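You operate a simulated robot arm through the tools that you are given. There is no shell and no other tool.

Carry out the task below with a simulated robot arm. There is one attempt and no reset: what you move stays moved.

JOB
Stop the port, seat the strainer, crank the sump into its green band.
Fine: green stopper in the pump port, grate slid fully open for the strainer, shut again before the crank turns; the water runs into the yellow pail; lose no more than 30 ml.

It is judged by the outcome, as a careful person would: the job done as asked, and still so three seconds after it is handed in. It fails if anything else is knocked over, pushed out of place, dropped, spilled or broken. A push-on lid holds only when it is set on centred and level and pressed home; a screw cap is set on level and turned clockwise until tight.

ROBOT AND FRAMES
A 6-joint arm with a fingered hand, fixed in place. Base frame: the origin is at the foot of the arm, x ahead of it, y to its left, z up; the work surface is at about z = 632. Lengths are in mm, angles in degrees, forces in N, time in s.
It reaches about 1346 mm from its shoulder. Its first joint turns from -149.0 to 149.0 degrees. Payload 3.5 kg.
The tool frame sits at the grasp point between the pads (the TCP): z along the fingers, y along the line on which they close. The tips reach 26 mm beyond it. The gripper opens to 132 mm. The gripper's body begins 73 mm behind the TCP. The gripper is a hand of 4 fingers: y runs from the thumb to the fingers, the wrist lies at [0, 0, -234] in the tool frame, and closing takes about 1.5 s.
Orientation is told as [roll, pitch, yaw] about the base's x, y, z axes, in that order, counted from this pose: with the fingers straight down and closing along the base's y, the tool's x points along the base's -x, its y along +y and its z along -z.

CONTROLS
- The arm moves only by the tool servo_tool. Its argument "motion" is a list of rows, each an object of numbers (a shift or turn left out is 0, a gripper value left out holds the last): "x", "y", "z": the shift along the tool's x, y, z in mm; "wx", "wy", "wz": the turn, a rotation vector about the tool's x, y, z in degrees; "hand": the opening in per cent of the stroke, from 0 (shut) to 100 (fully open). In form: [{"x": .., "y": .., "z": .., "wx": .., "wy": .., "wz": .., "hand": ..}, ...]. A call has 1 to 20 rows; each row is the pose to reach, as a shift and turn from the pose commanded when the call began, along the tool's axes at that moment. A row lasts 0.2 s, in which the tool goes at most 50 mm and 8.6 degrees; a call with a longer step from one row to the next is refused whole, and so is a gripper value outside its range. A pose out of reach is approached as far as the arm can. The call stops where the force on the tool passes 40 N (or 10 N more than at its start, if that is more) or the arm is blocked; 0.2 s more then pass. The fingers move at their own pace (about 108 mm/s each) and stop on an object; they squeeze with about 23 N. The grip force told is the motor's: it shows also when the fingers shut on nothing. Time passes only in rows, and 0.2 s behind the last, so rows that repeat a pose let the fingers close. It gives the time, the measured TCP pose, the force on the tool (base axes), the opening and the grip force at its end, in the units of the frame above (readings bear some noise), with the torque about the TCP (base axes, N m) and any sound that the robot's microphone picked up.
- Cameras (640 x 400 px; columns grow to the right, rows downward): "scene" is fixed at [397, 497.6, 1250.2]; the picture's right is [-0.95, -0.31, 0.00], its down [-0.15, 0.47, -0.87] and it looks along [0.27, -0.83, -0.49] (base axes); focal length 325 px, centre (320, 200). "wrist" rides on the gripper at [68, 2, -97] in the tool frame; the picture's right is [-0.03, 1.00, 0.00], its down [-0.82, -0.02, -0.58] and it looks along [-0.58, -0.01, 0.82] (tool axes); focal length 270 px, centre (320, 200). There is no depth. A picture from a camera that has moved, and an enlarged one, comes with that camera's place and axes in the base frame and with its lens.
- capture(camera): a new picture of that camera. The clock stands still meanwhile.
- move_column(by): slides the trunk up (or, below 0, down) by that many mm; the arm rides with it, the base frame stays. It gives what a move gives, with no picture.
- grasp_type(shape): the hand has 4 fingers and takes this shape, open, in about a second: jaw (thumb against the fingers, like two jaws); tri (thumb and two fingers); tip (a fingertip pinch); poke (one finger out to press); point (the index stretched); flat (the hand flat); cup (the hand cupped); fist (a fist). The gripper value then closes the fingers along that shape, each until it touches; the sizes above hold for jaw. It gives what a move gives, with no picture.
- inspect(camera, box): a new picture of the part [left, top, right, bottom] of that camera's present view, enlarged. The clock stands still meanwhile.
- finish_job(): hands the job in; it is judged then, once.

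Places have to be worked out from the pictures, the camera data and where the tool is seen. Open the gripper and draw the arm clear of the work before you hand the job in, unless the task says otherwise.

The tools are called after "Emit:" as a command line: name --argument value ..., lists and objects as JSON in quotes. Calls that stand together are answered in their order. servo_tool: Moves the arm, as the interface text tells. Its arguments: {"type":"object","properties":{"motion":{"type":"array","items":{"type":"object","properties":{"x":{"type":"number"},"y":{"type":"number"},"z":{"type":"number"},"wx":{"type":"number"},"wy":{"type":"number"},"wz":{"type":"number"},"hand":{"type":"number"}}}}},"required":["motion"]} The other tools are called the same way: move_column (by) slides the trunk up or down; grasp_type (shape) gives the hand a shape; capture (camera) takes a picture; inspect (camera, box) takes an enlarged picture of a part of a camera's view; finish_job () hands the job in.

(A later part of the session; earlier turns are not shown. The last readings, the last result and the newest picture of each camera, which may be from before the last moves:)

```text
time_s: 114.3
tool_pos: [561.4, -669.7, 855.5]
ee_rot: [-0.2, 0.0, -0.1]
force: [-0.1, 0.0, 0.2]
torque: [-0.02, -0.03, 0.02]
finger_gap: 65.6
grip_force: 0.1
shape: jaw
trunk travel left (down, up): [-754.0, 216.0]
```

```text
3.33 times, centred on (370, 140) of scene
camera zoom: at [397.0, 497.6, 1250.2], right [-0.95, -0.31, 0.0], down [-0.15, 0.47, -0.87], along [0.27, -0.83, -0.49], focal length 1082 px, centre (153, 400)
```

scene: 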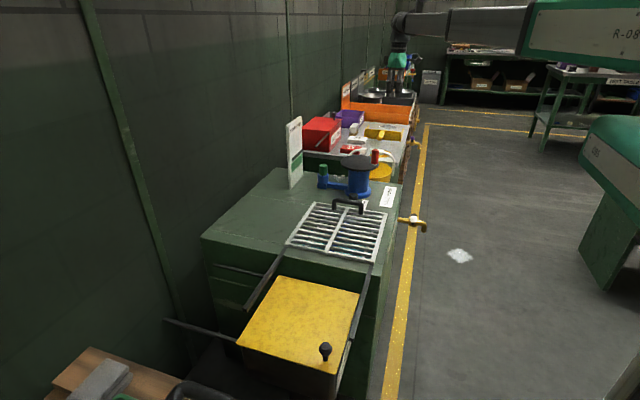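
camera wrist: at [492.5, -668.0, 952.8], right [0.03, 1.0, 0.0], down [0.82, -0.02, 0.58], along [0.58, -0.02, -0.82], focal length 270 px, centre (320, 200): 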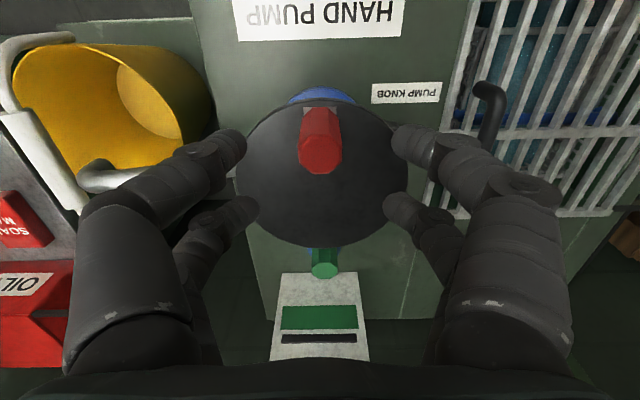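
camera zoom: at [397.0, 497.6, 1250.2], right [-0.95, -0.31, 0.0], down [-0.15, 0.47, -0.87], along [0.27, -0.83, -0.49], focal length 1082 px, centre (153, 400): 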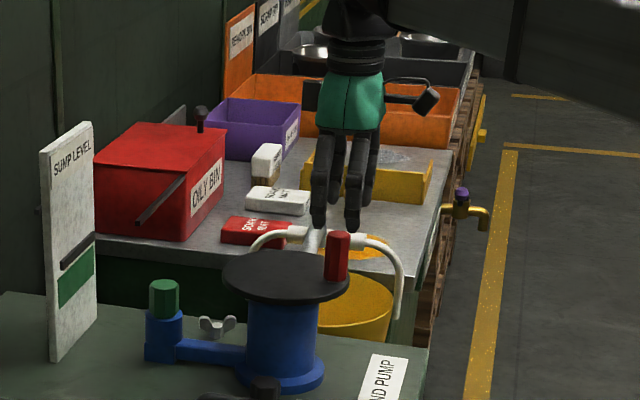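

Aligned on the knob. I lower 45 mm and check the finger-to-disc clearance.

Emit:
move_column --by -45

Emit:
inspect --camera "scene" --box '[335, 120, 405, 190]'

Emit:
capture --camera "wrist"

```text
time_s: 115.2
tool_pos: [561.0, -669.2, 810.5]
ee_rot: [-0.1, 0.1, -0.1]
force: [0.3, 0.3, -0.6]
torque: [-0.01, -0.01, 0.01]
finger_gap: 65.6
grip_force: 0.0
shape: jaw
trunk travel left (down, up): [-709.0, 261.0]
```

```text
5.71 times, centred on (370, 155) of scene
camera zoom: at [397.0, 497.6, 1250.2], right [-0.95, -0.31, 0.0], down [-0.15, 0.47, -0.87], along [0.27, -0.83, -0.49], focal length 1856 px, centre (34, 457)
```

zoom: 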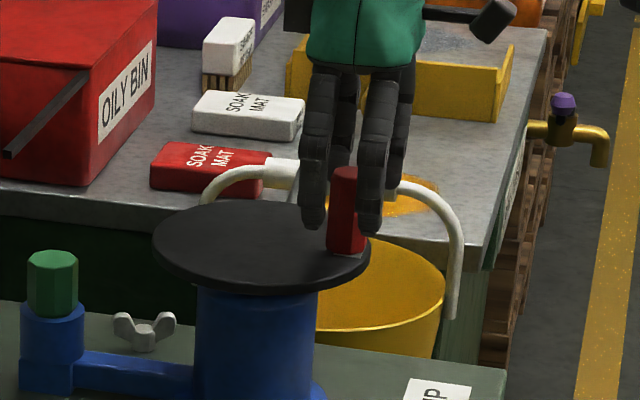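

```text
taken
camera wrist: at [492.5, -668.0, 907.7], right [0.03, 1.0, 0.0], down [0.82, -0.02, 0.58], along [0.58, -0.02, -0.82], focal length 270 px, centre (320, 200)
```

wrist: 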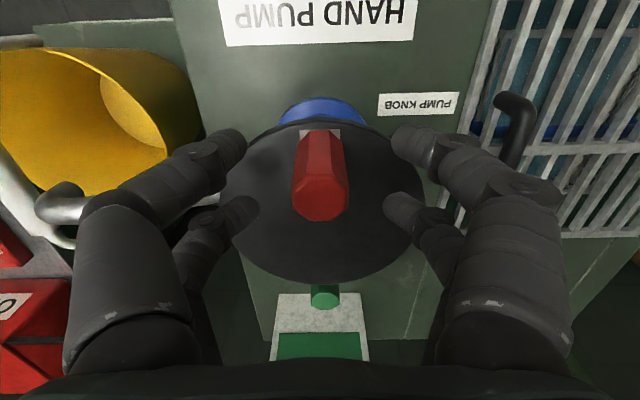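

About 27–30 mm tip clearance. I lower 13 mm more and close gently around the knob.

Emit:
move_column --by -13

Emit:
servo_tool --motion '[{"hand": 35}, {"hand": 20}, {"hand": 10}, {"hand": 5}, {"hand": 0}, {"hand": 0}, {"hand": 0}, {"hand": 0}]'

Emit:
capture --camera "wrist"

Emit:
inspect --camera "scene" --box '[335, 120, 405, 190]'

```text
time_s: 115.8
tool_pos: [560.2, -670.3, 797.8]
ee_rot: [-0.1, 0.1, -0.1]
force: [-0.7, 0.5, 0.2]
torque: [0.01, 0.0, -0.05]
finger_gap: 65.7
grip_force: 0.1
shape: jaw
trunk travel left (down, up): [-696.0, 274.0]
```

```text
time_s: 117.6
tool_pos: [562.3, -669.2, 798.3]
ee_rot: [-0.1, 0.1, -0.1]
force: [8.8, 1.0, -2.6]
torque: [0.02, -0.13, 0.0]
finger_gap: 0.0
grip_force: 22.9
shape: jaw
trunk travel left (down, up): [-696.0, 274.0]
```

```text
taken
camera wrist: at [493.7, -667.9, 894.2], right [0.03, 1.0, 0.0], down [0.82, -0.02, 0.58], along [0.58, -0.02, -0.82], focal length 270 px, centre (320, 200)
```

wrist: 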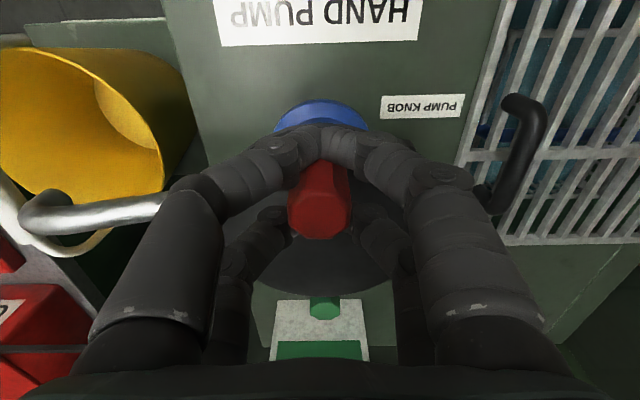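

```text
5.71 times, centred on (370, 155) of scene
camera zoom: at [397.0, 497.6, 1250.2], right [-0.95, -0.31, 0.0], down [-0.15, 0.47, -0.87], along [0.27, -0.83, -0.49], focal length 1856 px, centre (34, 457)
```

zoom: 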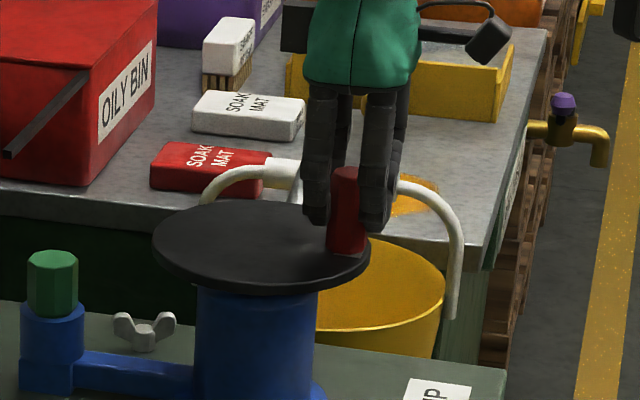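

The near finger pair closed in front of the knob and I read +8.8 N in x, so the knob is slightly to +x of the cage centre. I loosen slightly and shift +x 2 mm.

Emit:
servo_tool --motion '[{"hand": 8}, {"x": -1, "hand": 8}, {"x": -2, "hand": 8}, {"x": -2.5, "hand": 8}, {"x": -2.5, "hand": 5}, {"x": -2.5, "hand": 5}]'

Emit:
inspect --camera "wrist" --box '[240, 110, 400, 270]'

```text
time_s: 119.0
tool_pos: [562.9, -669.6, 797.2]
ee_rot: [0.0, 0.0, -0.1]
force: [-0.7, 0.2, -0.6]
torque: [0.0, -0.02, 0.01]
finger_gap: 7.1
grip_force: 0.1
shape: jaw
trunk travel left (down, up): [-696.0, 274.0]
```

```text
2.50 times, centred on (320, 190) of wrist
camera zoom: at [494.6, -668.0, 894.8], right [0.03, 1.0, 0.0], down [0.82, -0.02, 0.58], along [0.58, -0.02, -0.82], focal length 676 px, centre (320, 225)
```

zoom: 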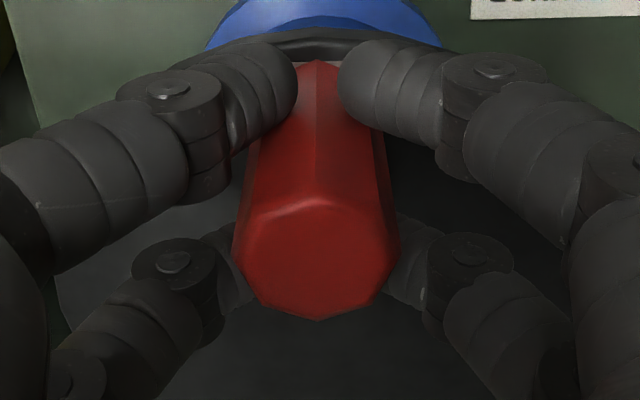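

The knob spins freely on its post (an edge now faces the camera) and is caged without load. I try a slow 30° clockwise arc and watch forces and the gauge.

Emit:
servo_tool --motion '[{"x": -0.2, "y": 4.9}, {"x": -0.9, "y": 9.7}, {"x": -1.9, "y": 14.5}, {"x": -3.4, "y": 19.2}, {"x": -5.3, "y": 23.7}, {"x": -7.5, "y": 28.0}]'

Emit:
inspect --camera "scene" --box '[275, 110, 405, 190]'

Emit:
capture --camera "wrist"

```text
time_s: 120.4
tool_pos: [569.7, -644.1, 798.1]
ee_rot: [-0.1, 0.1, -0.1]
force: [-8.0, -5.0, 2.2]
torque: [-0.14, 0.17, -0.02]
finger_gap: 8.0
grip_force: 0.0
shape: jaw
trunk travel left (down, up): [-696.0, 274.0]
```

```text
4.92 times, centred on (340, 150) of scene
camera zoom: at [397.0, 497.6, 1250.2], right [-0.95, -0.31, 0.0], down [-0.15, 0.47, -0.87], along [0.27, -0.83, -0.49], focal length 1599 px, centre (222, 446)
```

zoom: 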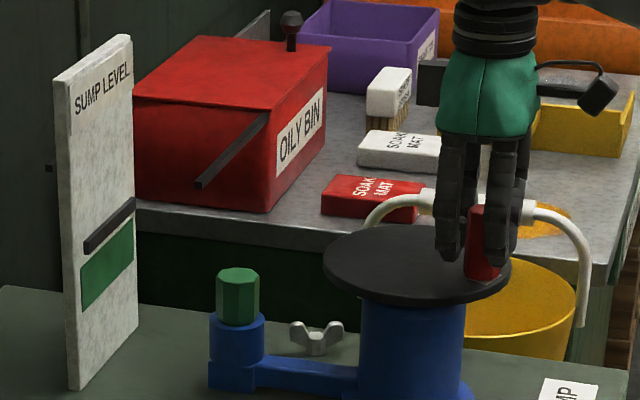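

```text
taken
camera wrist: at [501.2, -641.4, 895.1], right [0.03, 1.0, 0.0], down [0.82, -0.02, 0.58], along [0.57, -0.02, -0.82], focal length 270 px, centre (320, 200)
```

wrist: 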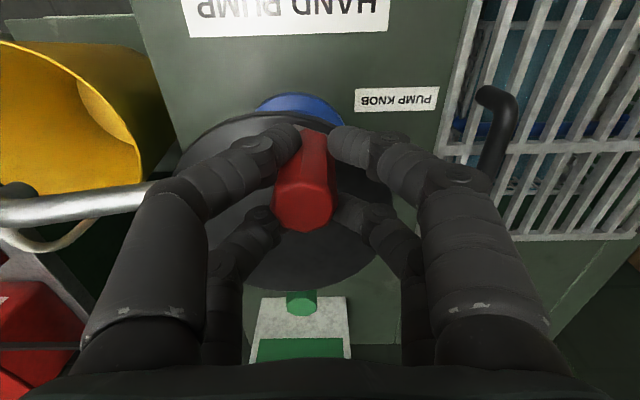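

The knob follows with about 9 N of resistance. I check the gauge closely to see which way the needle moved.

Emit:
inspect --camera "scene" --box '[280, 140, 310, 180]'

Emit:
inspect --camera "wrist" --box '[220, 80, 400, 260]'

```text
10.00 times, centred on (295, 160) of scene
camera zoom: at [397.0, 497.6, 1250.2], right [-0.95, -0.31, 0.0], down [-0.15, 0.47, -0.87], along [0.27, -0.83, -0.49], focal length 3247 px, centre (570, 600)
```

zoom: 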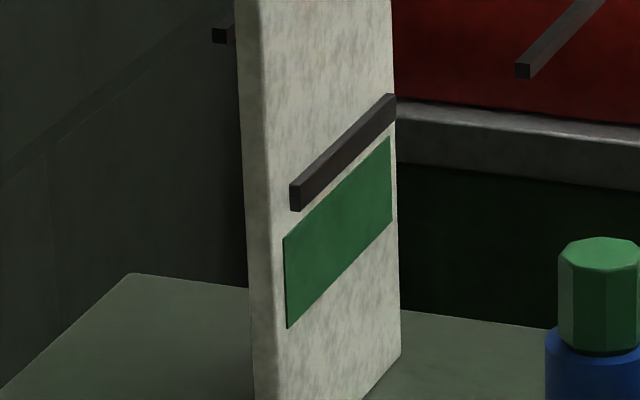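

```text
2.22 times, centred on (310, 170) of wrist
camera zoom: at [501.2, -641.4, 895.1], right [0.03, 1.0, 0.0], down [0.82, -0.02, 0.58], along [0.57, -0.02, -0.82], focal length 601 px, centre (342, 267)
```

zoom: 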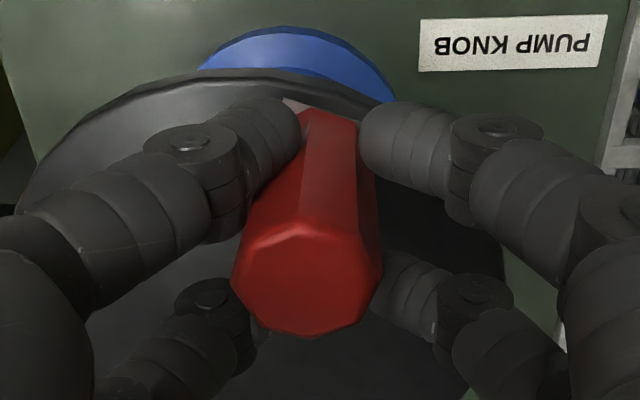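

No visible needle change yet after ~20° of disc rotation. I continue clockwise to 90° from the start.

Emit:
servo_tool --motion '[{"x": -4.1, "y": 6.1}, {"x": -8.9, "y": 11.6}, {"x": -14.4, "y": 16.4}, {"x": -20.5, "y": 20.5}, {"x": -27.1, "y": 23.7}, {"x": -34.0, "y": 26.1}, {"x": -41.2, "y": 27.5}, {"x": -48.5, "y": 28.0}]'

Emit:
inspect --camera "scene" --box '[280, 140, 310, 180]'

Emit:
capture --camera "wrist"

Emit:
inspect --camera "scene" --box '[320, 110, 420, 190]'

```text
time_s: 122.2
tool_pos: [619.4, -614.4, 797.5]
ee_rot: [0.0, 0.1, -0.1]
force: [-0.1, -0.4, -0.3]
torque: [-0.01, 0.0, 0.01]
finger_gap: 6.7
grip_force: 0.1
shape: jaw
trunk travel left (down, up): [-696.0, 274.0]
```

```text
10.00 times, centred on (295, 160) of scene
camera zoom: at [397.0, 497.6, 1250.2], right [-0.95, -0.31, 0.0], down [-0.15, 0.47, -0.87], along [0.27, -0.83, -0.49], focal length 3247 px, centre (570, 600)
```

zoom: 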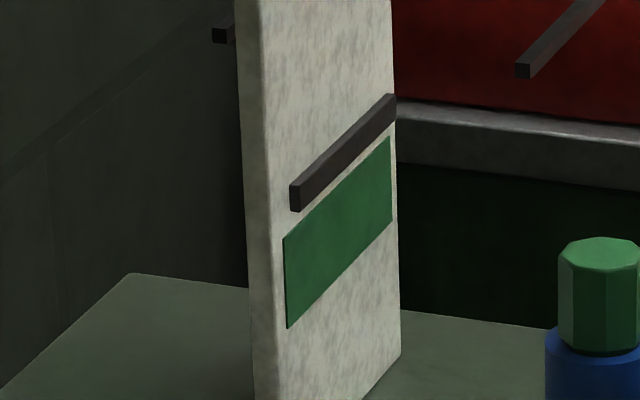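

```text
taken
camera wrist: at [550.9, -612.3, 894.8], right [0.03, 1.0, 0.0], down [0.82, -0.02, 0.58], along [0.58, -0.02, -0.82], focal length 270 px, centre (320, 200)
```

wrist: 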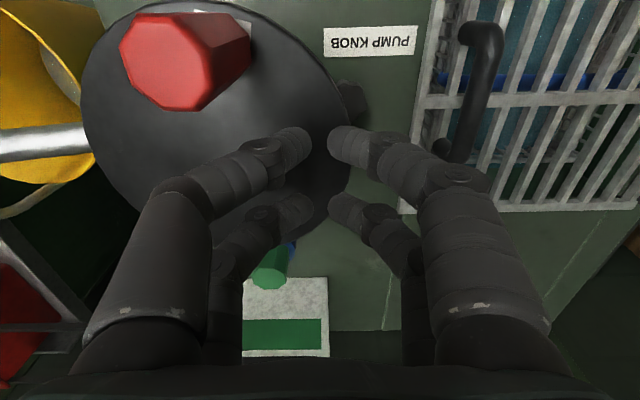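

```text
5.00 times, centred on (370, 150) of scene
camera zoom: at [397.0, 497.6, 1250.2], right [-0.95, -0.31, 0.0], down [-0.15, 0.47, -0.87], along [0.27, -0.83, -0.49], focal length 1624 px, centre (70, 450)
```

zoom: 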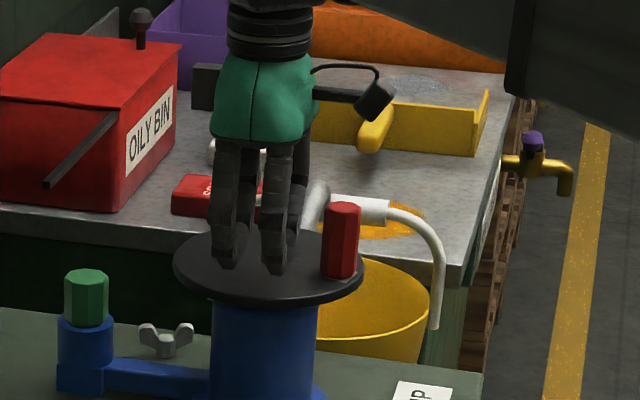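

The knob slipped out of the loose cage after about 16°. I'll need a full grip. I raise, open, and re-measure the knob.

Emit:
move_column --by 58

Emit:
servo_tool --motion '[{"x": 10, "y": -8, "hand": 50}, {"x": 25, "y": -18, "hand": 50}, {"x": 40, "y": -29}, {"x": 52, "y": -37}, {"x": 57, "y": -40}, {"x": 57, "y": -40}]'

Emit:
capture --camera "wrist"

Emit:
inspect --camera "wrist" --box '[220, 80, 420, 260]'

```text
time_s: 123.2
tool_pos: [618.5, -613.8, 854.9]
ee_rot: [-0.1, 0.2, -0.1]
force: [-0.2, 0.6, 0.6]
torque: [0.01, 0.01, -0.03]
finger_gap: 6.9
grip_force: 0.1
shape: jaw
trunk travel left (down, up): [-754.0, 216.0]
```

```text
time_s: 124.6
tool_pos: [561.6, -654.3, 855.9]
ee_rot: [-0.1, 0.1, -0.1]
force: [0.4, 0.5, -0.3]
torque: [0.0, 0.02, 0.02]
finger_gap: 65.0
grip_force: 0.1
shape: jaw
trunk travel left (down, up): [-754.0, 216.0]
```

```text
taken
camera wrist: at [493.1, -651.4, 952.7], right [0.03, 1.0, 0.0], down [0.82, -0.02, 0.58], along [0.58, -0.02, -0.82], focal length 270 px, centre (320, 200)
```

wrist: 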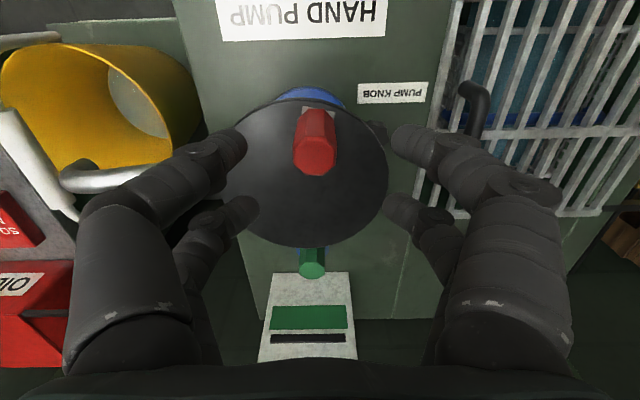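

```text
2.22 times, centred on (320, 170) of wrist
camera zoom: at [493.1, -651.4, 952.7], right [0.03, 1.0, 0.0], down [0.82, -0.02, 0.58], along [0.58, -0.02, -0.82], focal length 601 px, centre (320, 267)
```

zoom: 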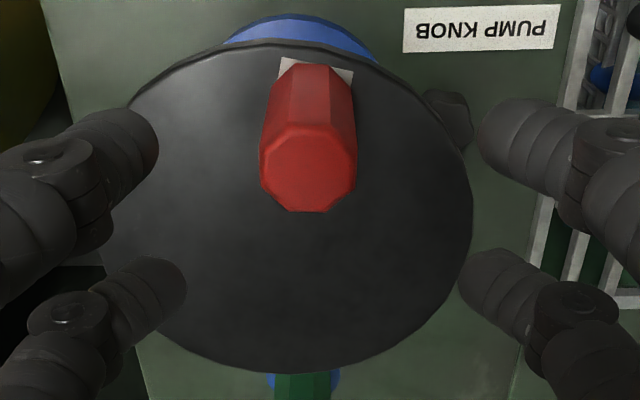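

The white index patch shows the disc has turned about 13° clockwise. The pail bottom looks different, so I zoom in on it and the gauge.

Emit:
inspect --camera "wrist" --box '[0, 30, 220, 210]'

Emit:
inspect --camera "wrist" --box '[240, 260, 380, 370]'

Emit:
inspect --camera "scene" --box '[340, 130, 420, 200]'

```text
2.22 times, centred on (110, 120) of wrist
camera zoom: at [493.1, -651.4, 952.7], right [0.03, 1.0, 0.0], down [0.82, -0.02, 0.58], along [0.58, -0.02, -0.82], focal length 601 px, centre (787, 378)
```

zoom: 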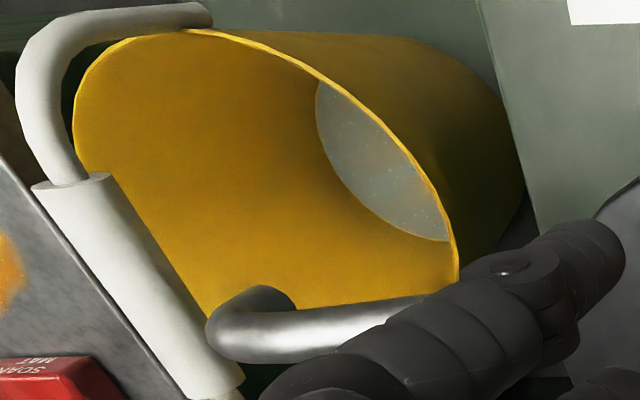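

```text
3.64 times, centred on (310, 315) of wrist
camera zoom: at [493.1, -651.4, 952.7], right [0.03, 1.0, 0.0], down [0.82, -0.02, 0.58], along [0.58, -0.02, -0.82], focal length 983 px, centre (356, -218)
```

zoom: 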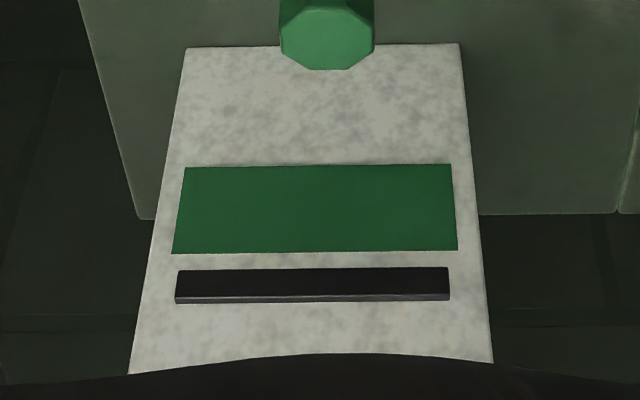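

```text
5.71 times, centred on (380, 165) of scene
camera zoom: at [397.0, 497.6, 1250.2], right [-0.95, -0.31, 0.0], down [-0.15, 0.47, -0.87], along [0.27, -0.83, -0.49], focal length 1856 px, centre (-23, 400)
```

zoom: 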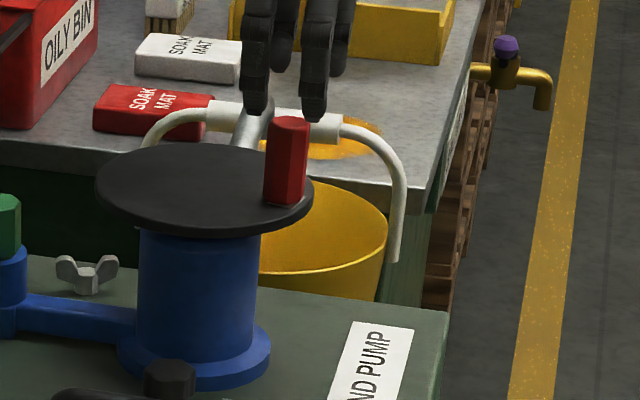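

A thin layer of water is in the pail, so clockwise pumps. I re-centre on the knob at about (564,−656.4) and will close fully this time.

Emit:
servo_tool --motion '[{"x": -3, "y": -3}, {"x": -3, "y": -3}]'

Emit:
move_column --by -60

Emit:
servo_tool --motion '[{"hand": 35}, {"hand": 20}, {"hand": 10}, {"hand": 5}, {"hand": 0}, {"hand": 0}, {"hand": 0}, {"hand": 0}]'

Emit:
inspect --camera "wrist" --box '[220, 80, 420, 260]'

```text
time_s: 125.2
tool_pos: [564.0, -656.0, 855.6]
ee_rot: [-0.1, 0.0, 0.0]
force: [-0.2, 0.6, -0.1]
torque: [0.02, 0.01, 0.02]
finger_gap: 65.6
grip_force: 0.0
shape: jaw
trunk travel left (down, up): [-754.0, 216.0]
```

```text
time_s: 126.2
tool_pos: [564.6, -657.6, 797.2]
ee_rot: [-0.1, 0.1, -0.1]
force: [-0.7, 0.4, 0.3]
torque: [0.03, -0.03, 0.03]
finger_gap: 65.6
grip_force: 0.0
shape: jaw
trunk travel left (down, up): [-694.0, 276.0]
```

```text
time_s: 128.0
tool_pos: [563.5, -656.8, 794.3]
ee_rot: [-0.1, 0.1, -0.1]
force: [-2.0, -0.1, -4.8]
torque: [0.01, 0.04, 0.01]
finger_gap: 0.2
grip_force: 23.0
shape: jaw
trunk travel left (down, up): [-694.0, 276.0]
```

```text
2.22 times, centred on (320, 170) of wrist
camera zoom: at [495.9, -655.2, 892.5], right [0.03, 1.0, 0.0], down [0.82, -0.02, 0.58], along [0.58, -0.02, -0.82], focal length 601 px, centre (320, 267)
```

zoom: 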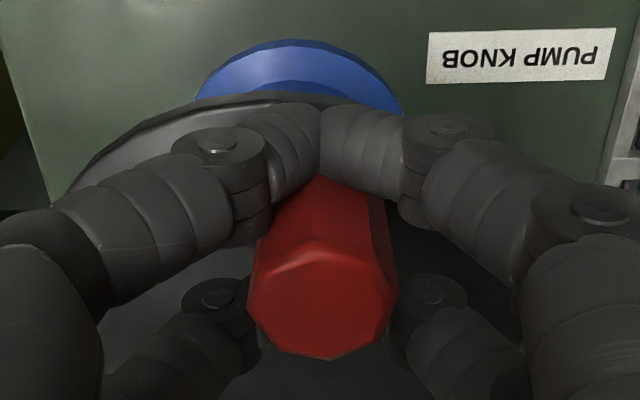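

The knob is now enclosed between the fully closed finger pairs with little load. I crank another 30° clockwise slowly and check.

Emit:
servo_tool --motion '[{"x": -1.4, "y": 4.7, "hand": 0}, {"x": -3.1, "y": 9.3}, {"x": -5.2, "y": 13.7}, {"x": -7.8, "y": 17.8}, {"x": -10.6, "y": 21.8}, {"x": -13.8, "y": 25.5}]'

Emit:
inspect --camera "wrist" --box '[200, 60, 440, 260]'

Emit:
inspect --camera "scene" --box '[280, 140, 310, 180]'

```text
time_s: 129.3
tool_pos: [567.2, -637.5, 795.5]
ee_rot: [-0.4, 0.9, -0.5]
force: [-15.1, -6.2, 1.0]
torque: [0.02, -0.04, -0.19]
finger_gap: 0.0
grip_force: 22.7
shape: jaw
trunk travel left (down, up): [-694.0, 276.0]
stopped in row 6: the force on the tool passed its limit at 42 N (the readings are from after the stop); the commanded pose is now the measured one
```

```text
2.00 times, centred on (320, 160) of wrist
camera zoom: at [500.8, -634.2, 894.2], right [0.03, 1.0, -0.01], down [0.83, -0.02, 0.56], along [0.56, -0.03, -0.83], focal length 541 px, centre (320, 280)
```

zoom: 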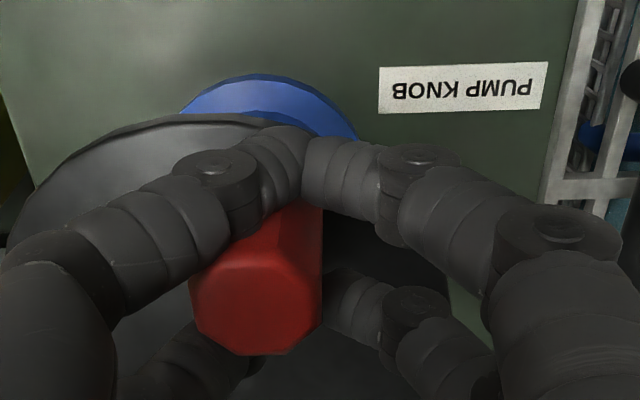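

```text
10.00 times, centred on (295, 160) of scene
camera zoom: at [397.0, 497.6, 1250.2], right [-0.95, -0.31, 0.0], down [-0.15, 0.47, -0.87], along [0.27, -0.83, -0.49], focal length 3247 px, centre (570, 600)
```

zoom: 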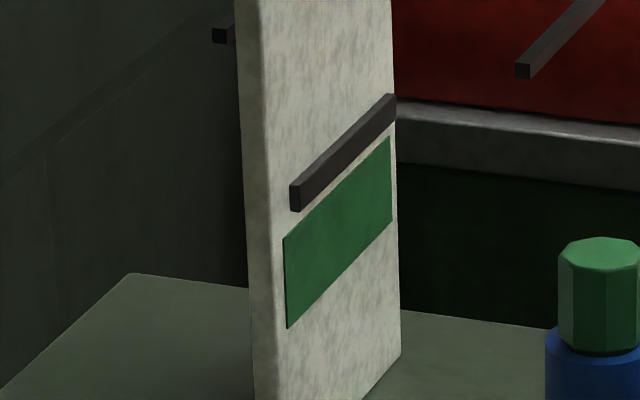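

The force passed 42 N, so the crank resists strongly; it might be rate-dependent. I hold still briefly to see whether the force relaxes.

Emit:
servo_tool --motion '[{"hand": 0}, {"hand": 0}, {"hand": 0}, {"hand": 0}, {"hand": 0}]'

Emit:
inspect --camera "wrist" --box '[200, 60, 440, 260]'

```text
time_s: 130.5
tool_pos: [567.6, -638.6, 796.9]
ee_rot: [-0.6, 1.0, -0.4]
force: [-24.5, -11.4, -0.1]
torque: [0.03, -0.03, -0.29]
finger_gap: 0.0
grip_force: 22.4
shape: jaw
trunk travel left (down, up): [-694.0, 276.0]
```

```text
2.00 times, centred on (320, 160) of wrist
camera zoom: at [501.9, -634.4, 894.1], right [0.03, 1.0, -0.01], down [0.83, -0.02, 0.56], along [0.56, -0.03, -0.83], focal length 541 px, centre (320, 280)
```

zoom: 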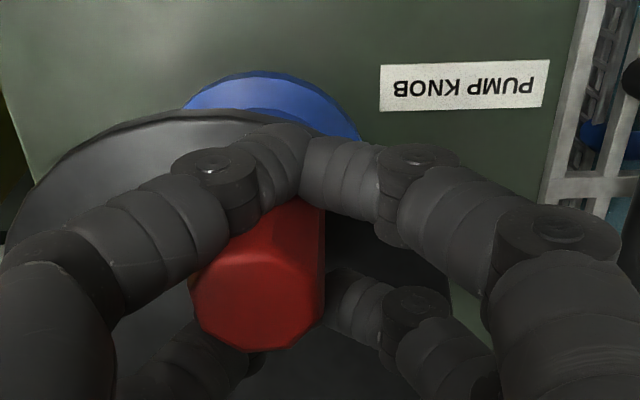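

The force persists statically, so clockwise appears blocked after ~18°. I back off to neutral (also removing the small tilt) and then test counter-clockwise.

Emit:
servo_tool --motion '[{"x": 1, "y": -5, "wx": -0.2, "wy": -0.4, "wz": -0.2}, {"x": 2, "y": -10, "wx": -0.4, "wy": -0.8, "wz": -0.4}, {"x": 3.3, "y": -15, "wx": -0.5, "wy": -1.0, "wz": -0.5}, {"x": 4.0, "y": -18, "wx": -0.5, "wy": -1.0, "wz": -0.5}, {"x": 4.0, "y": -18, "wx": -0.5, "wy": -1.0, "wz": -0.5}]'

Emit:
inspect --camera "wrist" --box '[200, 60, 440, 260]'

Emit:
inspect --camera "wrist" --box '[0, 30, 220, 210]'

```text
time_s: 131.7
tool_pos: [566.3, -654.0, 796.3]
ee_rot: [0.1, -0.2, 0.2]
force: [-19.2, 7.0, 1.1]
torque: [0.11, 0.44, -0.08]
finger_gap: 0.0
grip_force: 22.8
shape: jaw
trunk travel left (down, up): [-694.0, 276.0]
```

```text
2.00 times, centred on (320, 160) of wrist
camera zoom: at [497.5, -651.6, 893.4], right [0.02, 1.0, 0.0], down [0.81, -0.02, 0.58], along [0.58, -0.01, -0.81], focal length 541 px, centre (320, 280)
```

zoom: 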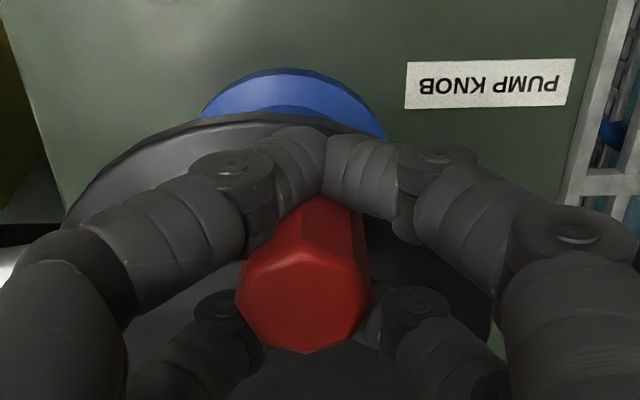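

```text
2.22 times, centred on (110, 120) of wrist
camera zoom: at [497.5, -651.6, 893.4], right [0.02, 1.0, 0.0], down [0.81, -0.02, 0.58], along [0.58, -0.01, -0.81], focal length 601 px, centre (787, 378)
```

zoom: 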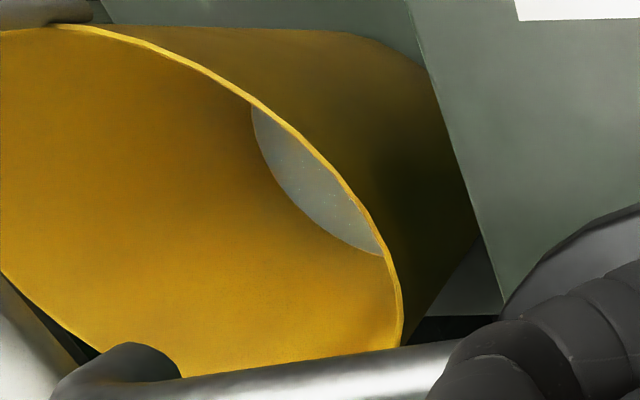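

The knob is back near 13° and the residual x force comes from a 2–3 mm radial offset of my path. I correct it and try counter-clockwise gently through the start position.

Emit:
servo_tool --motion '[{"x": 2.4, "y": -3}, {"x": 2.8, "y": -6.7}, {"x": 3.1, "y": -9}, {"x": 3.3, "y": -11.1}, {"x": 3.5, "y": -13.3}, {"x": 3.5, "y": -15.5}]'

Emit:
inspect --camera "wrist" --box '[200, 60, 440, 260]'

```text
time_s: 133.1
tool_pos: [564.2, -670.3, 796.4]
ee_rot: [0.2, -0.3, 0.2]
force: [-3.6, 1.7, 4.2]
torque: [0.03, 0.03, -0.02]
finger_gap: 0.0
grip_force: 23.1
shape: jaw
trunk travel left (down, up): [-694.0, 276.0]
```

```text
2.00 times, centred on (320, 160) of wrist
camera zoom: at [494.8, -667.9, 892.7], right [0.02, 1.0, 0.0], down [0.81, -0.02, 0.58], along [0.58, -0.01, -0.81], focal length 541 px, centre (320, 280)
```

zoom: 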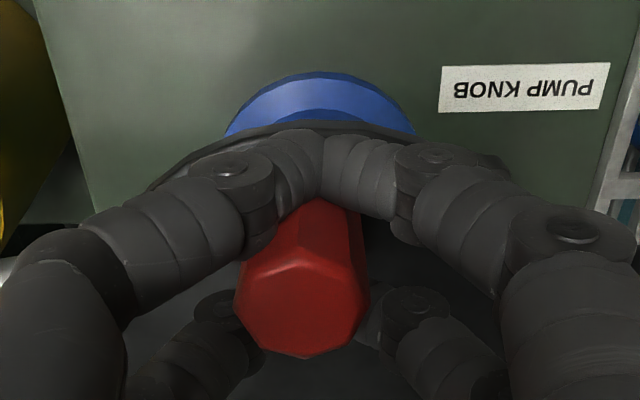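

Counter-clockwise moves freely with little force. I continue another ~37° counter-clockwise and watch force and gauge.

Emit:
servo_tool --motion '[{"x": -0.1, "y": -3.7}, {"x": -0.5, "y": -7.3}, {"x": -1.1, "y": -11}, {"x": -1.9, "y": -14.5}, {"x": -3.0, "y": -18}, {"x": -4.3, "y": -21.4}, {"x": -5.8, "y": -24.8}, {"x": -7.5, "y": -28}]'

Emit:
inspect --camera "wrist" --box '[200, 60, 440, 260]'

Emit:
inspect --camera "scene" --box '[280, 140, 310, 180]'

```text
time_s: 134.9
tool_pos: [572.8, -698.1, 796.5]
ee_rot: [0.0, -0.3, 0.2]
force: [2.1, 2.4, 2.4]
torque: [0.05, -0.01, 0.0]
finger_gap: 0.1
grip_force: 22.9
shape: jaw
trunk travel left (down, up): [-694.0, 276.0]
```

```text
2.00 times, centred on (320, 160) of wrist
camera zoom: at [503.1, -696.3, 892.5], right [0.02, 1.0, 0.0], down [0.81, -0.02, 0.58], along [0.58, -0.01, -0.81], focal length 541 px, centre (320, 280)
```

zoom: 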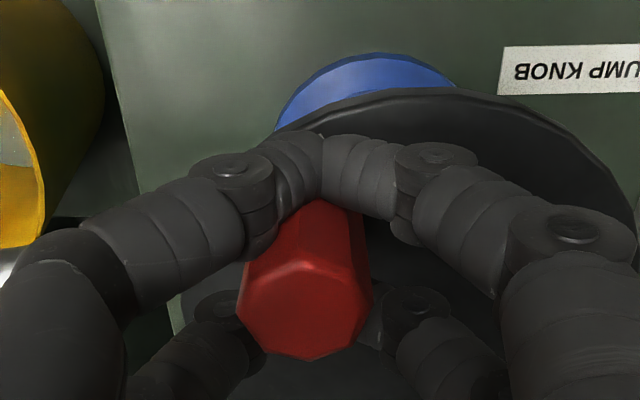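

```text
10.00 times, centred on (295, 160) of scene
camera zoom: at [397.0, 497.6, 1250.2], right [-0.95, -0.31, 0.0], down [-0.15, 0.47, -0.87], along [0.27, -0.83, -0.49], focal length 3247 px, centre (570, 600)
```

zoom: 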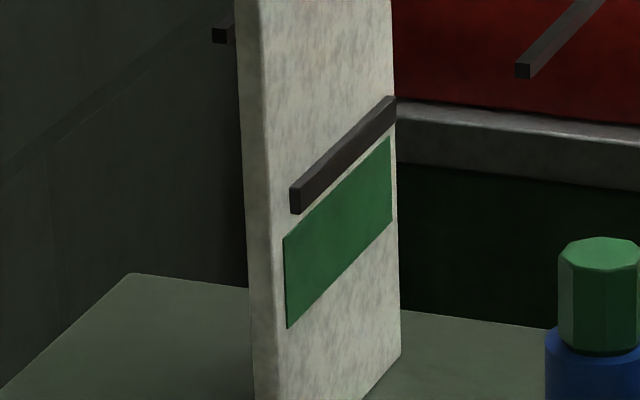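

Counter-clockwise turns freely (2–3 N) and the needle has started down slightly, so this is the working direction. I continue the circle counter-clockwise from 30° to 120°.

Emit:
servo_tool --motion '[{"x": -4.1, "y": -6.1}, {"x": -8.9, "y": -11.6}, {"x": -14.4, "y": -16.4}, {"x": -20.5, "y": -20.5}, {"x": -27.1, "y": -23.7}, {"x": -34.0, "y": -26.1}, {"x": -41.2, "y": -27.5}, {"x": -48.5, "y": -28.0}, {"x": -55.8, "y": -27.5}, {"x": -63.0, "y": -26.1}, {"x": -69.9, "y": -23.7}, {"x": -76.5, "y": -20.5}]'

Emit:
inspect --camera "wrist" --box '[200, 60, 440, 260]'

Emit:
inspect --camera "scene" --box '[280, 140, 310, 180]'

Emit:
inspect --camera "scene" --box '[320, 110, 420, 190]'

```text
time_s: 137.5
tool_pos: [647.1, -717.8, 795.6]
ee_rot: [0.1, -0.3, 0.1]
force: [-0.1, -3.3, 1.6]
torque: [-0.12, 0.01, 0.02]
finger_gap: 0.0
grip_force: 23.3
shape: jaw
trunk travel left (down, up): [-694.0, 276.0]
```

```text
2.00 times, centred on (320, 160) of wrist
camera zoom: at [579.2, -716.1, 892.2], right [0.02, 1.0, 0.0], down [0.81, -0.02, 0.58], along [0.58, -0.01, -0.81], focal length 541 px, centre (320, 280)
```

zoom: 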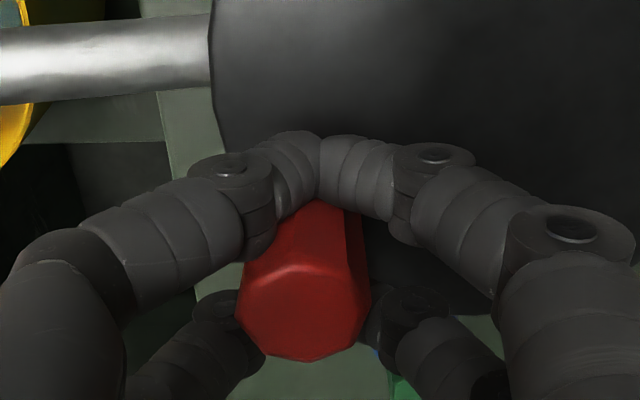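

```text
10.00 times, centred on (295, 160) of scene
camera zoom: at [397.0, 497.6, 1250.2], right [-0.95, -0.31, 0.0], down [-0.15, 0.47, -0.87], along [0.27, -0.83, -0.49], focal length 3247 px, centre (570, 600)
```

zoom: 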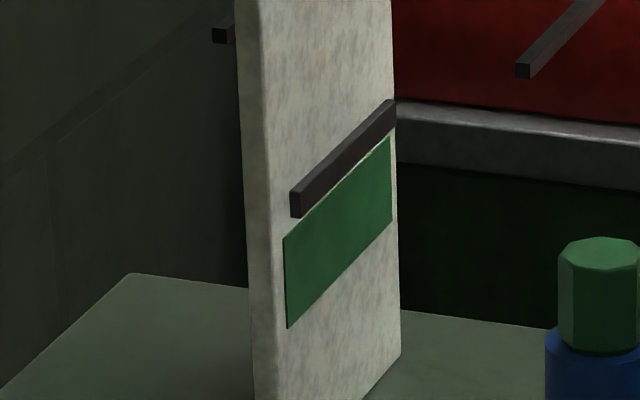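

```text
5.00 times, centred on (370, 150) of scene
camera zoom: at [397.0, 497.6, 1250.2], right [-0.95, -0.31, 0.0], down [-0.15, 0.47, -0.87], along [0.27, -0.83, -0.49], focal length 1624 px, centre (70, 450)
```

zoom: 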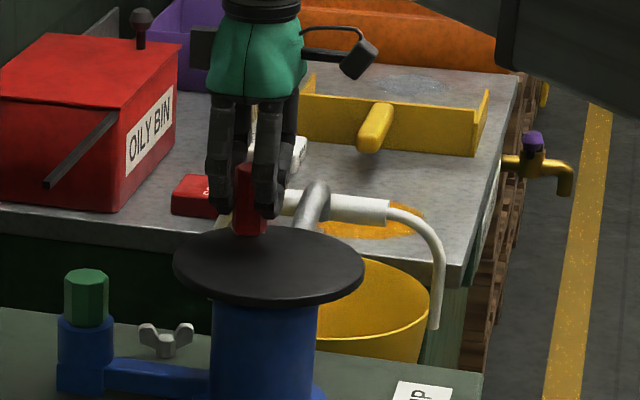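

The cage holds and the needle keeps descending (~0.045 px per degree). I do the next half turn (120°→300°).

Emit:
servo_tool --motion '[{"x": -8.0, "y": 5.6}, {"x": -14.9, "y": 12.5}, {"x": -20.5, "y": 20.5}, {"x": -24.6, "y": 29.3}, {"x": -27.2, "y": 38.8}, {"x": -28.0, "y": 48.5}, {"x": -27.2, "y": 58.2}, {"x": -24.6, "y": 67.7}, {"x": -20.5, "y": 76.5}, {"x": -14.9, "y": 84.5}, {"x": -8.0, "y": 91.4}, {"x": 0, "y": 97.0}, {"x": 8.9, "y": 101.1}, {"x": 18.3, "y": 103.6}, {"x": 28.0, "y": 104.5}, {"x": 37.7, "y": 103.6}, {"x": 47.2, "y": 101.1}, {"x": 56.0, "y": 97.0}]'

Emit:
inspect --camera "wrist" --box '[200, 60, 440, 260]'

Emit:
inspect --camera "scene" --box '[280, 140, 310, 180]'

Emit:
inspect --camera "scene" --box '[320, 110, 420, 190]'

```text
time_s: 141.3
tool_pos: [590.6, -621.6, 796.3]
ee_rot: [0.1, -0.2, 0.2]
force: [-1.0, 5.1, -3.7]
torque: [0.08, 0.04, 0.0]
finger_gap: 0.3
grip_force: 23.4
shape: jaw
trunk travel left (down, up): [-694.0, 276.0]
```

```text
2.00 times, centred on (320, 160) of wrist
camera zoom: at [521.7, -619.9, 892.4], right [0.02, 1.0, 0.0], down [0.81, -0.02, 0.58], along [0.58, -0.01, -0.81], focal length 541 px, centre (320, 280)
```

zoom: 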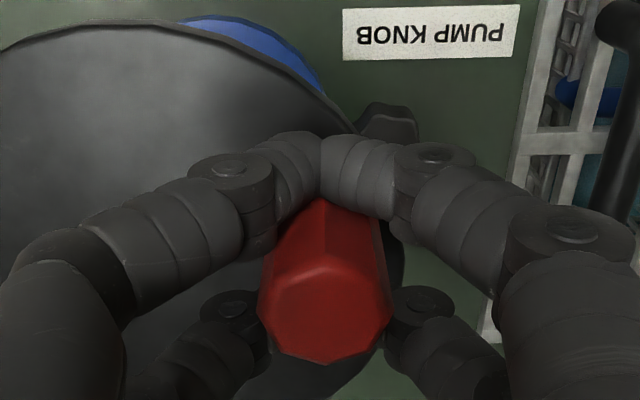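

```text
10.00 times, centred on (295, 160) of scene
camera zoom: at [397.0, 497.6, 1250.2], right [-0.95, -0.31, 0.0], down [-0.15, 0.47, -0.87], along [0.27, -0.83, -0.49], focal length 3247 px, centre (570, 600)
```

zoom: 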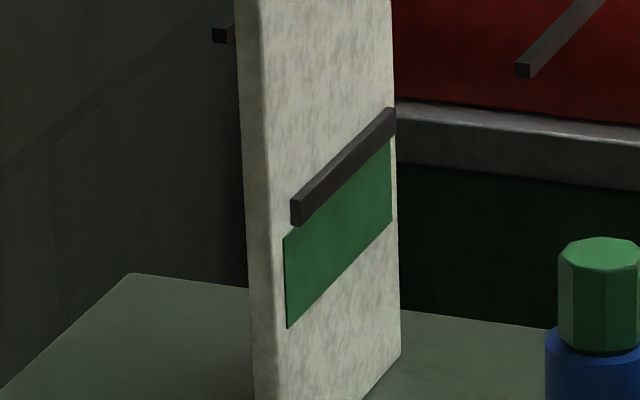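

```text
5.00 times, centred on (370, 150) of scene
camera zoom: at [397.0, 497.6, 1250.2], right [-0.95, -0.31, 0.0], down [-0.15, 0.47, -0.87], along [0.27, -0.83, -0.49], focal length 1624 px, centre (70, 450)
```

zoom: 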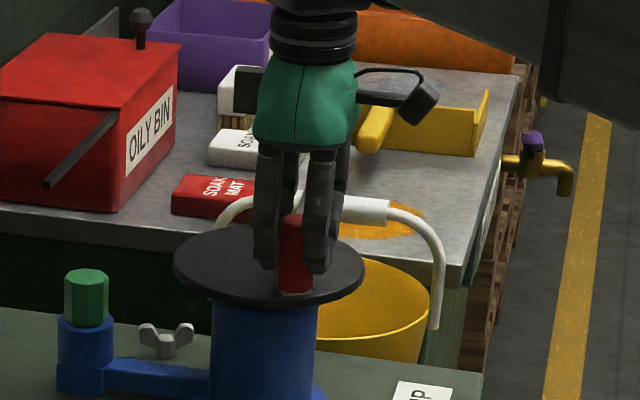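

The full-turn rate is about 19 px per turn; about 3.5 more turns are needed to centre the needle in the green. I continue with the next half turn.

Emit:
servo_tool --motion '[{"x": 8.0, "y": -5.6}, {"x": 14.9, "y": -12.5}, {"x": 20.5, "y": -20.5}, {"x": 24.6, "y": -29.3}, {"x": 27.2, "y": -38.8}, {"x": 28.0, "y": -48.5}, {"x": 27.2, "y": -58.2}, {"x": 24.6, "y": -67.7}, {"x": 20.5, "y": -76.5}, {"x": 14.9, "y": -84.5}, {"x": 8.0, "y": -91.4}, {"x": 0, "y": -97.0}, {"x": -8.9, "y": -101.1}, {"x": -18.3, "y": -103.6}, {"x": -28.0, "y": -104.5}, {"x": -37.7, "y": -103.6}, {"x": -47.2, "y": -101.1}, {"x": -56.0, "y": -97.0}]'

Emit:
inspect --camera "scene" --box '[280, 140, 310, 180]'

Emit:
inspect --camera "scene" --box '[320, 110, 420, 190]'

Emit:
capture --camera "wrist"

```text
time_s: 145.1
tool_pos: [647.1, -718.7, 795.7]
ee_rot: [0.1, -0.3, 0.2]
force: [4.1, -10.6, 2.5]
torque: [-0.15, -0.09, 0.03]
finger_gap: 0.1
grip_force: 23.0
shape: jaw
trunk travel left (down, up): [-694.0, 276.0]
```

```text
10.00 times, centred on (295, 160) of scene
camera zoom: at [397.0, 497.6, 1250.2], right [-0.95, -0.31, 0.0], down [-0.15, 0.47, -0.87], along [0.27, -0.83, -0.49], focal length 3247 px, centre (570, 600)
```

zoom: 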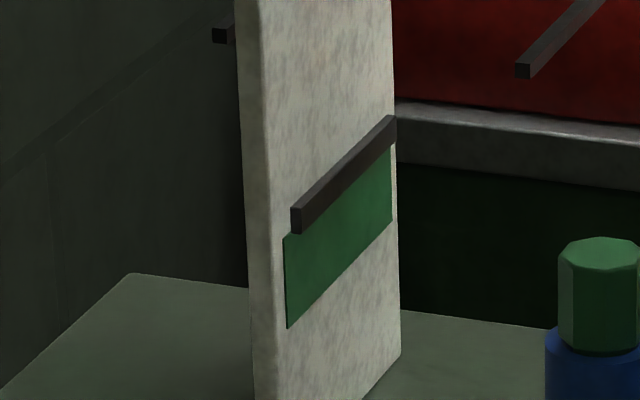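

```text
5.00 times, centred on (370, 150) of scene
camera zoom: at [397.0, 497.6, 1250.2], right [-0.95, -0.31, 0.0], down [-0.15, 0.47, -0.87], along [0.27, -0.83, -0.49], focal length 1624 px, centre (70, 450)
```

zoom: 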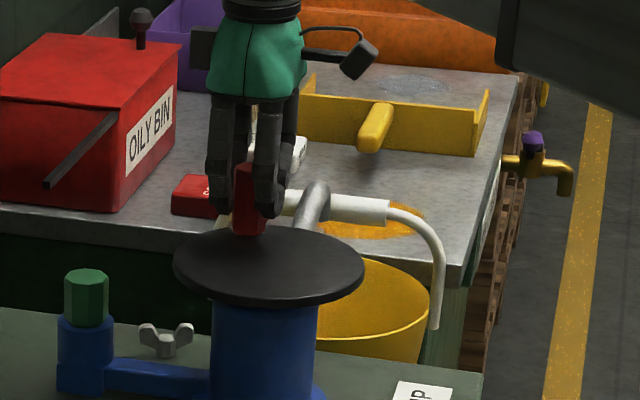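

```text
taken
camera wrist: at [579.2, -716.6, 891.9], right [0.02, 1.0, 0.0], down [0.81, -0.02, 0.58], along [0.58, -0.01, -0.81], focal length 270 px, centre (320, 200)
```

wrist: 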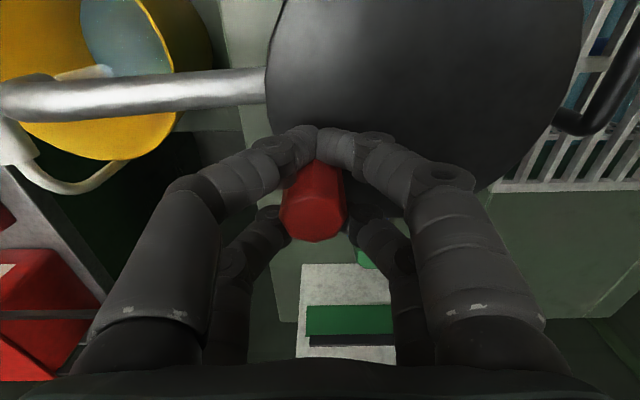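

Water is running into the pail and the needle is at the band's top edge. I continue with another half turn.

Emit:
servo_tool --motion '[{"x": -8.0, "y": 5.6}, {"x": -14.9, "y": 12.5}, {"x": -20.5, "y": 20.5}, {"x": -24.6, "y": 29.3}, {"x": -27.2, "y": 38.8}, {"x": -28.0, "y": 48.5}, {"x": -27.2, "y": 58.2}, {"x": -24.6, "y": 67.7}, {"x": -20.5, "y": 76.5}, {"x": -14.9, "y": 84.5}, {"x": -8.0, "y": 91.4}, {"x": 0, "y": 97.0}, {"x": 8.9, "y": 101.1}, {"x": 18.3, "y": 103.6}, {"x": 28.0, "y": 104.5}, {"x": 37.7, "y": 103.6}, {"x": 47.2, "y": 101.1}, {"x": 56.0, "y": 97.0}]'

Emit:
inspect --camera "scene" --box '[280, 140, 310, 180]'

Emit:
inspect --camera "scene" --box '[270, 110, 420, 210]'

```text
time_s: 148.9
tool_pos: [591.1, -621.0, 796.2]
ee_rot: [0.1, -0.1, 0.3]
force: [-3.4, 8.1, -1.8]
torque: [0.12, 0.09, 0.03]
finger_gap: 0.2
grip_force: 22.8
shape: jaw
trunk travel left (down, up): [-694.0, 276.0]
```

```text
10.00 times, centred on (295, 160) of scene
camera zoom: at [397.0, 497.6, 1250.2], right [-0.95, -0.31, 0.0], down [-0.15, 0.47, -0.87], along [0.27, -0.83, -0.49], focal length 3247 px, centre (570, 600)
```

zoom: 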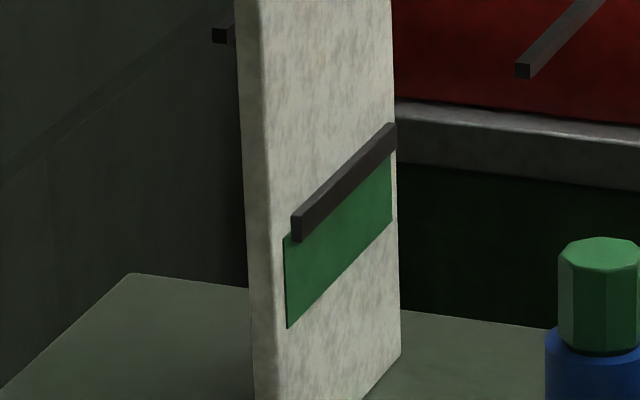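

```text
4.00 times, centred on (345, 160) of scene
camera zoom: at [397.0, 497.6, 1250.2], right [-0.95, -0.31, 0.0], down [-0.15, 0.47, -0.87], along [0.27, -0.83, -0.49], focal length 1299 px, centre (220, 360)
```

zoom: 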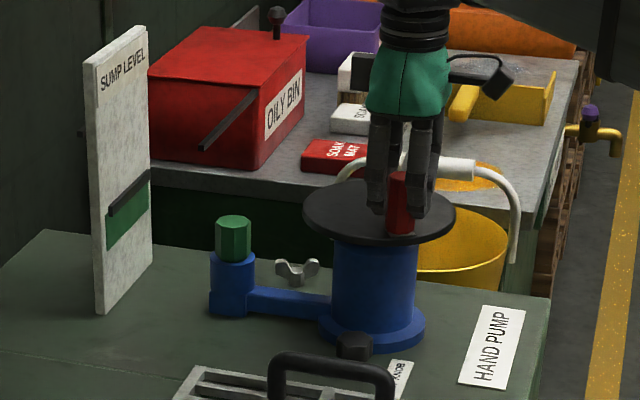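

Progress is steady at about 8.3 px per half turn. I carry on.

Emit:
servo_tool --motion '[{"x": 8.0, "y": -5.6}, {"x": 14.9, "y": -12.5}, {"x": 20.5, "y": -20.5}, {"x": 24.6, "y": -29.3}, {"x": 27.2, "y": -38.8}, {"x": 28.0, "y": -48.5}, {"x": 27.2, "y": -58.2}, {"x": 24.6, "y": -67.7}, {"x": 20.5, "y": -76.5}, {"x": 14.9, "y": -84.5}, {"x": 8.0, "y": -91.4}, {"x": 0, "y": -97.0}, {"x": -8.9, "y": -101.1}, {"x": -18.3, "y": -103.6}, {"x": -28.0, "y": -104.5}, {"x": -37.7, "y": -103.6}, {"x": -47.2, "y": -101.1}, {"x": -56.0, "y": -97.0}]'

Emit:
servo_tool --motion '[{"x": -8.0, "y": 5.6}, {"x": -14.9, "y": 12.5}, {"x": -20.5, "y": 20.5}, {"x": -24.6, "y": 29.3}, {"x": -27.2, "y": 38.8}, {"x": -28.0, "y": 48.5}, {"x": -27.2, "y": 58.2}, {"x": -24.6, "y": 67.7}, {"x": -20.5, "y": 76.5}, {"x": -14.9, "y": 84.5}, {"x": -8.0, "y": 91.4}, {"x": 0, "y": 97.0}, {"x": 8.9, "y": 101.1}, {"x": 18.3, "y": 103.6}, {"x": 28.0, "y": 104.5}, {"x": 37.7, "y": 103.6}, {"x": 47.2, "y": 101.1}, {"x": 56.0, "y": 97.0}]'

Emit:
inspect --camera "scene" --box '[280, 140, 310, 180]'

Emit:
inspect --camera "wrist" --box '[200, 60, 440, 260]'

```text
time_s: 152.7
tool_pos: [647.7, -718.3, 795.8]
ee_rot: [0.0, -0.3, 0.3]
force: [4.9, -9.5, 2.6]
torque: [-0.18, -0.05, 0.01]
finger_gap: 0.0
grip_force: 22.5
shape: jaw
trunk travel left (down, up): [-694.0, 276.0]
```

```text
time_s: 156.5
tool_pos: [592.0, -621.8, 796.4]
ee_rot: [0.1, -0.2, 0.3]
force: [-5.0, 10.5, -4.4]
torque: [0.17, 0.08, 0.02]
finger_gap: 0.0
grip_force: 23.2
shape: jaw
trunk travel left (down, up): [-694.0, 276.0]
```

```text
10.00 times, centred on (295, 160) of scene
camera zoom: at [397.0, 497.6, 1250.2], right [-0.95, -0.31, 0.0], down [-0.15, 0.47, -0.87], along [0.27, -0.83, -0.49], focal length 3247 px, centre (570, 600)
```

zoom: 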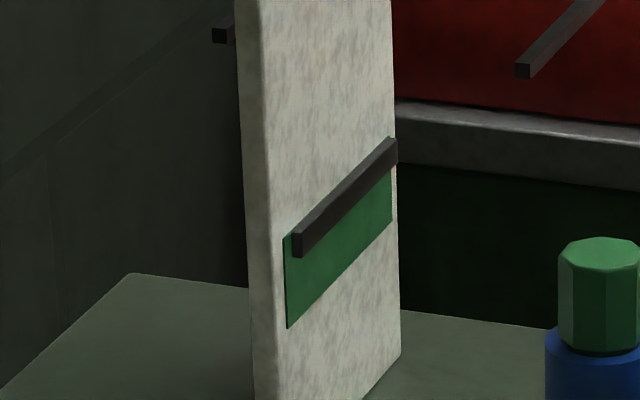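

```text
2.00 times, centred on (320, 160) of wrist
camera zoom: at [523.1, -619.6, 892.8], right [0.02, 1.0, 0.0], down [0.81, -0.02, 0.58], along [0.58, -0.01, -0.81], focal length 541 px, centre (320, 280)
```

zoom: 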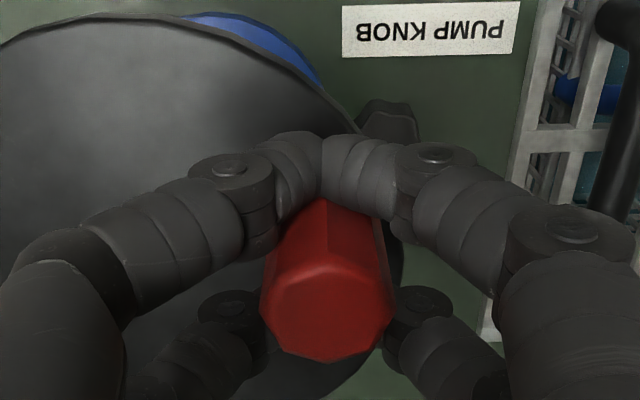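

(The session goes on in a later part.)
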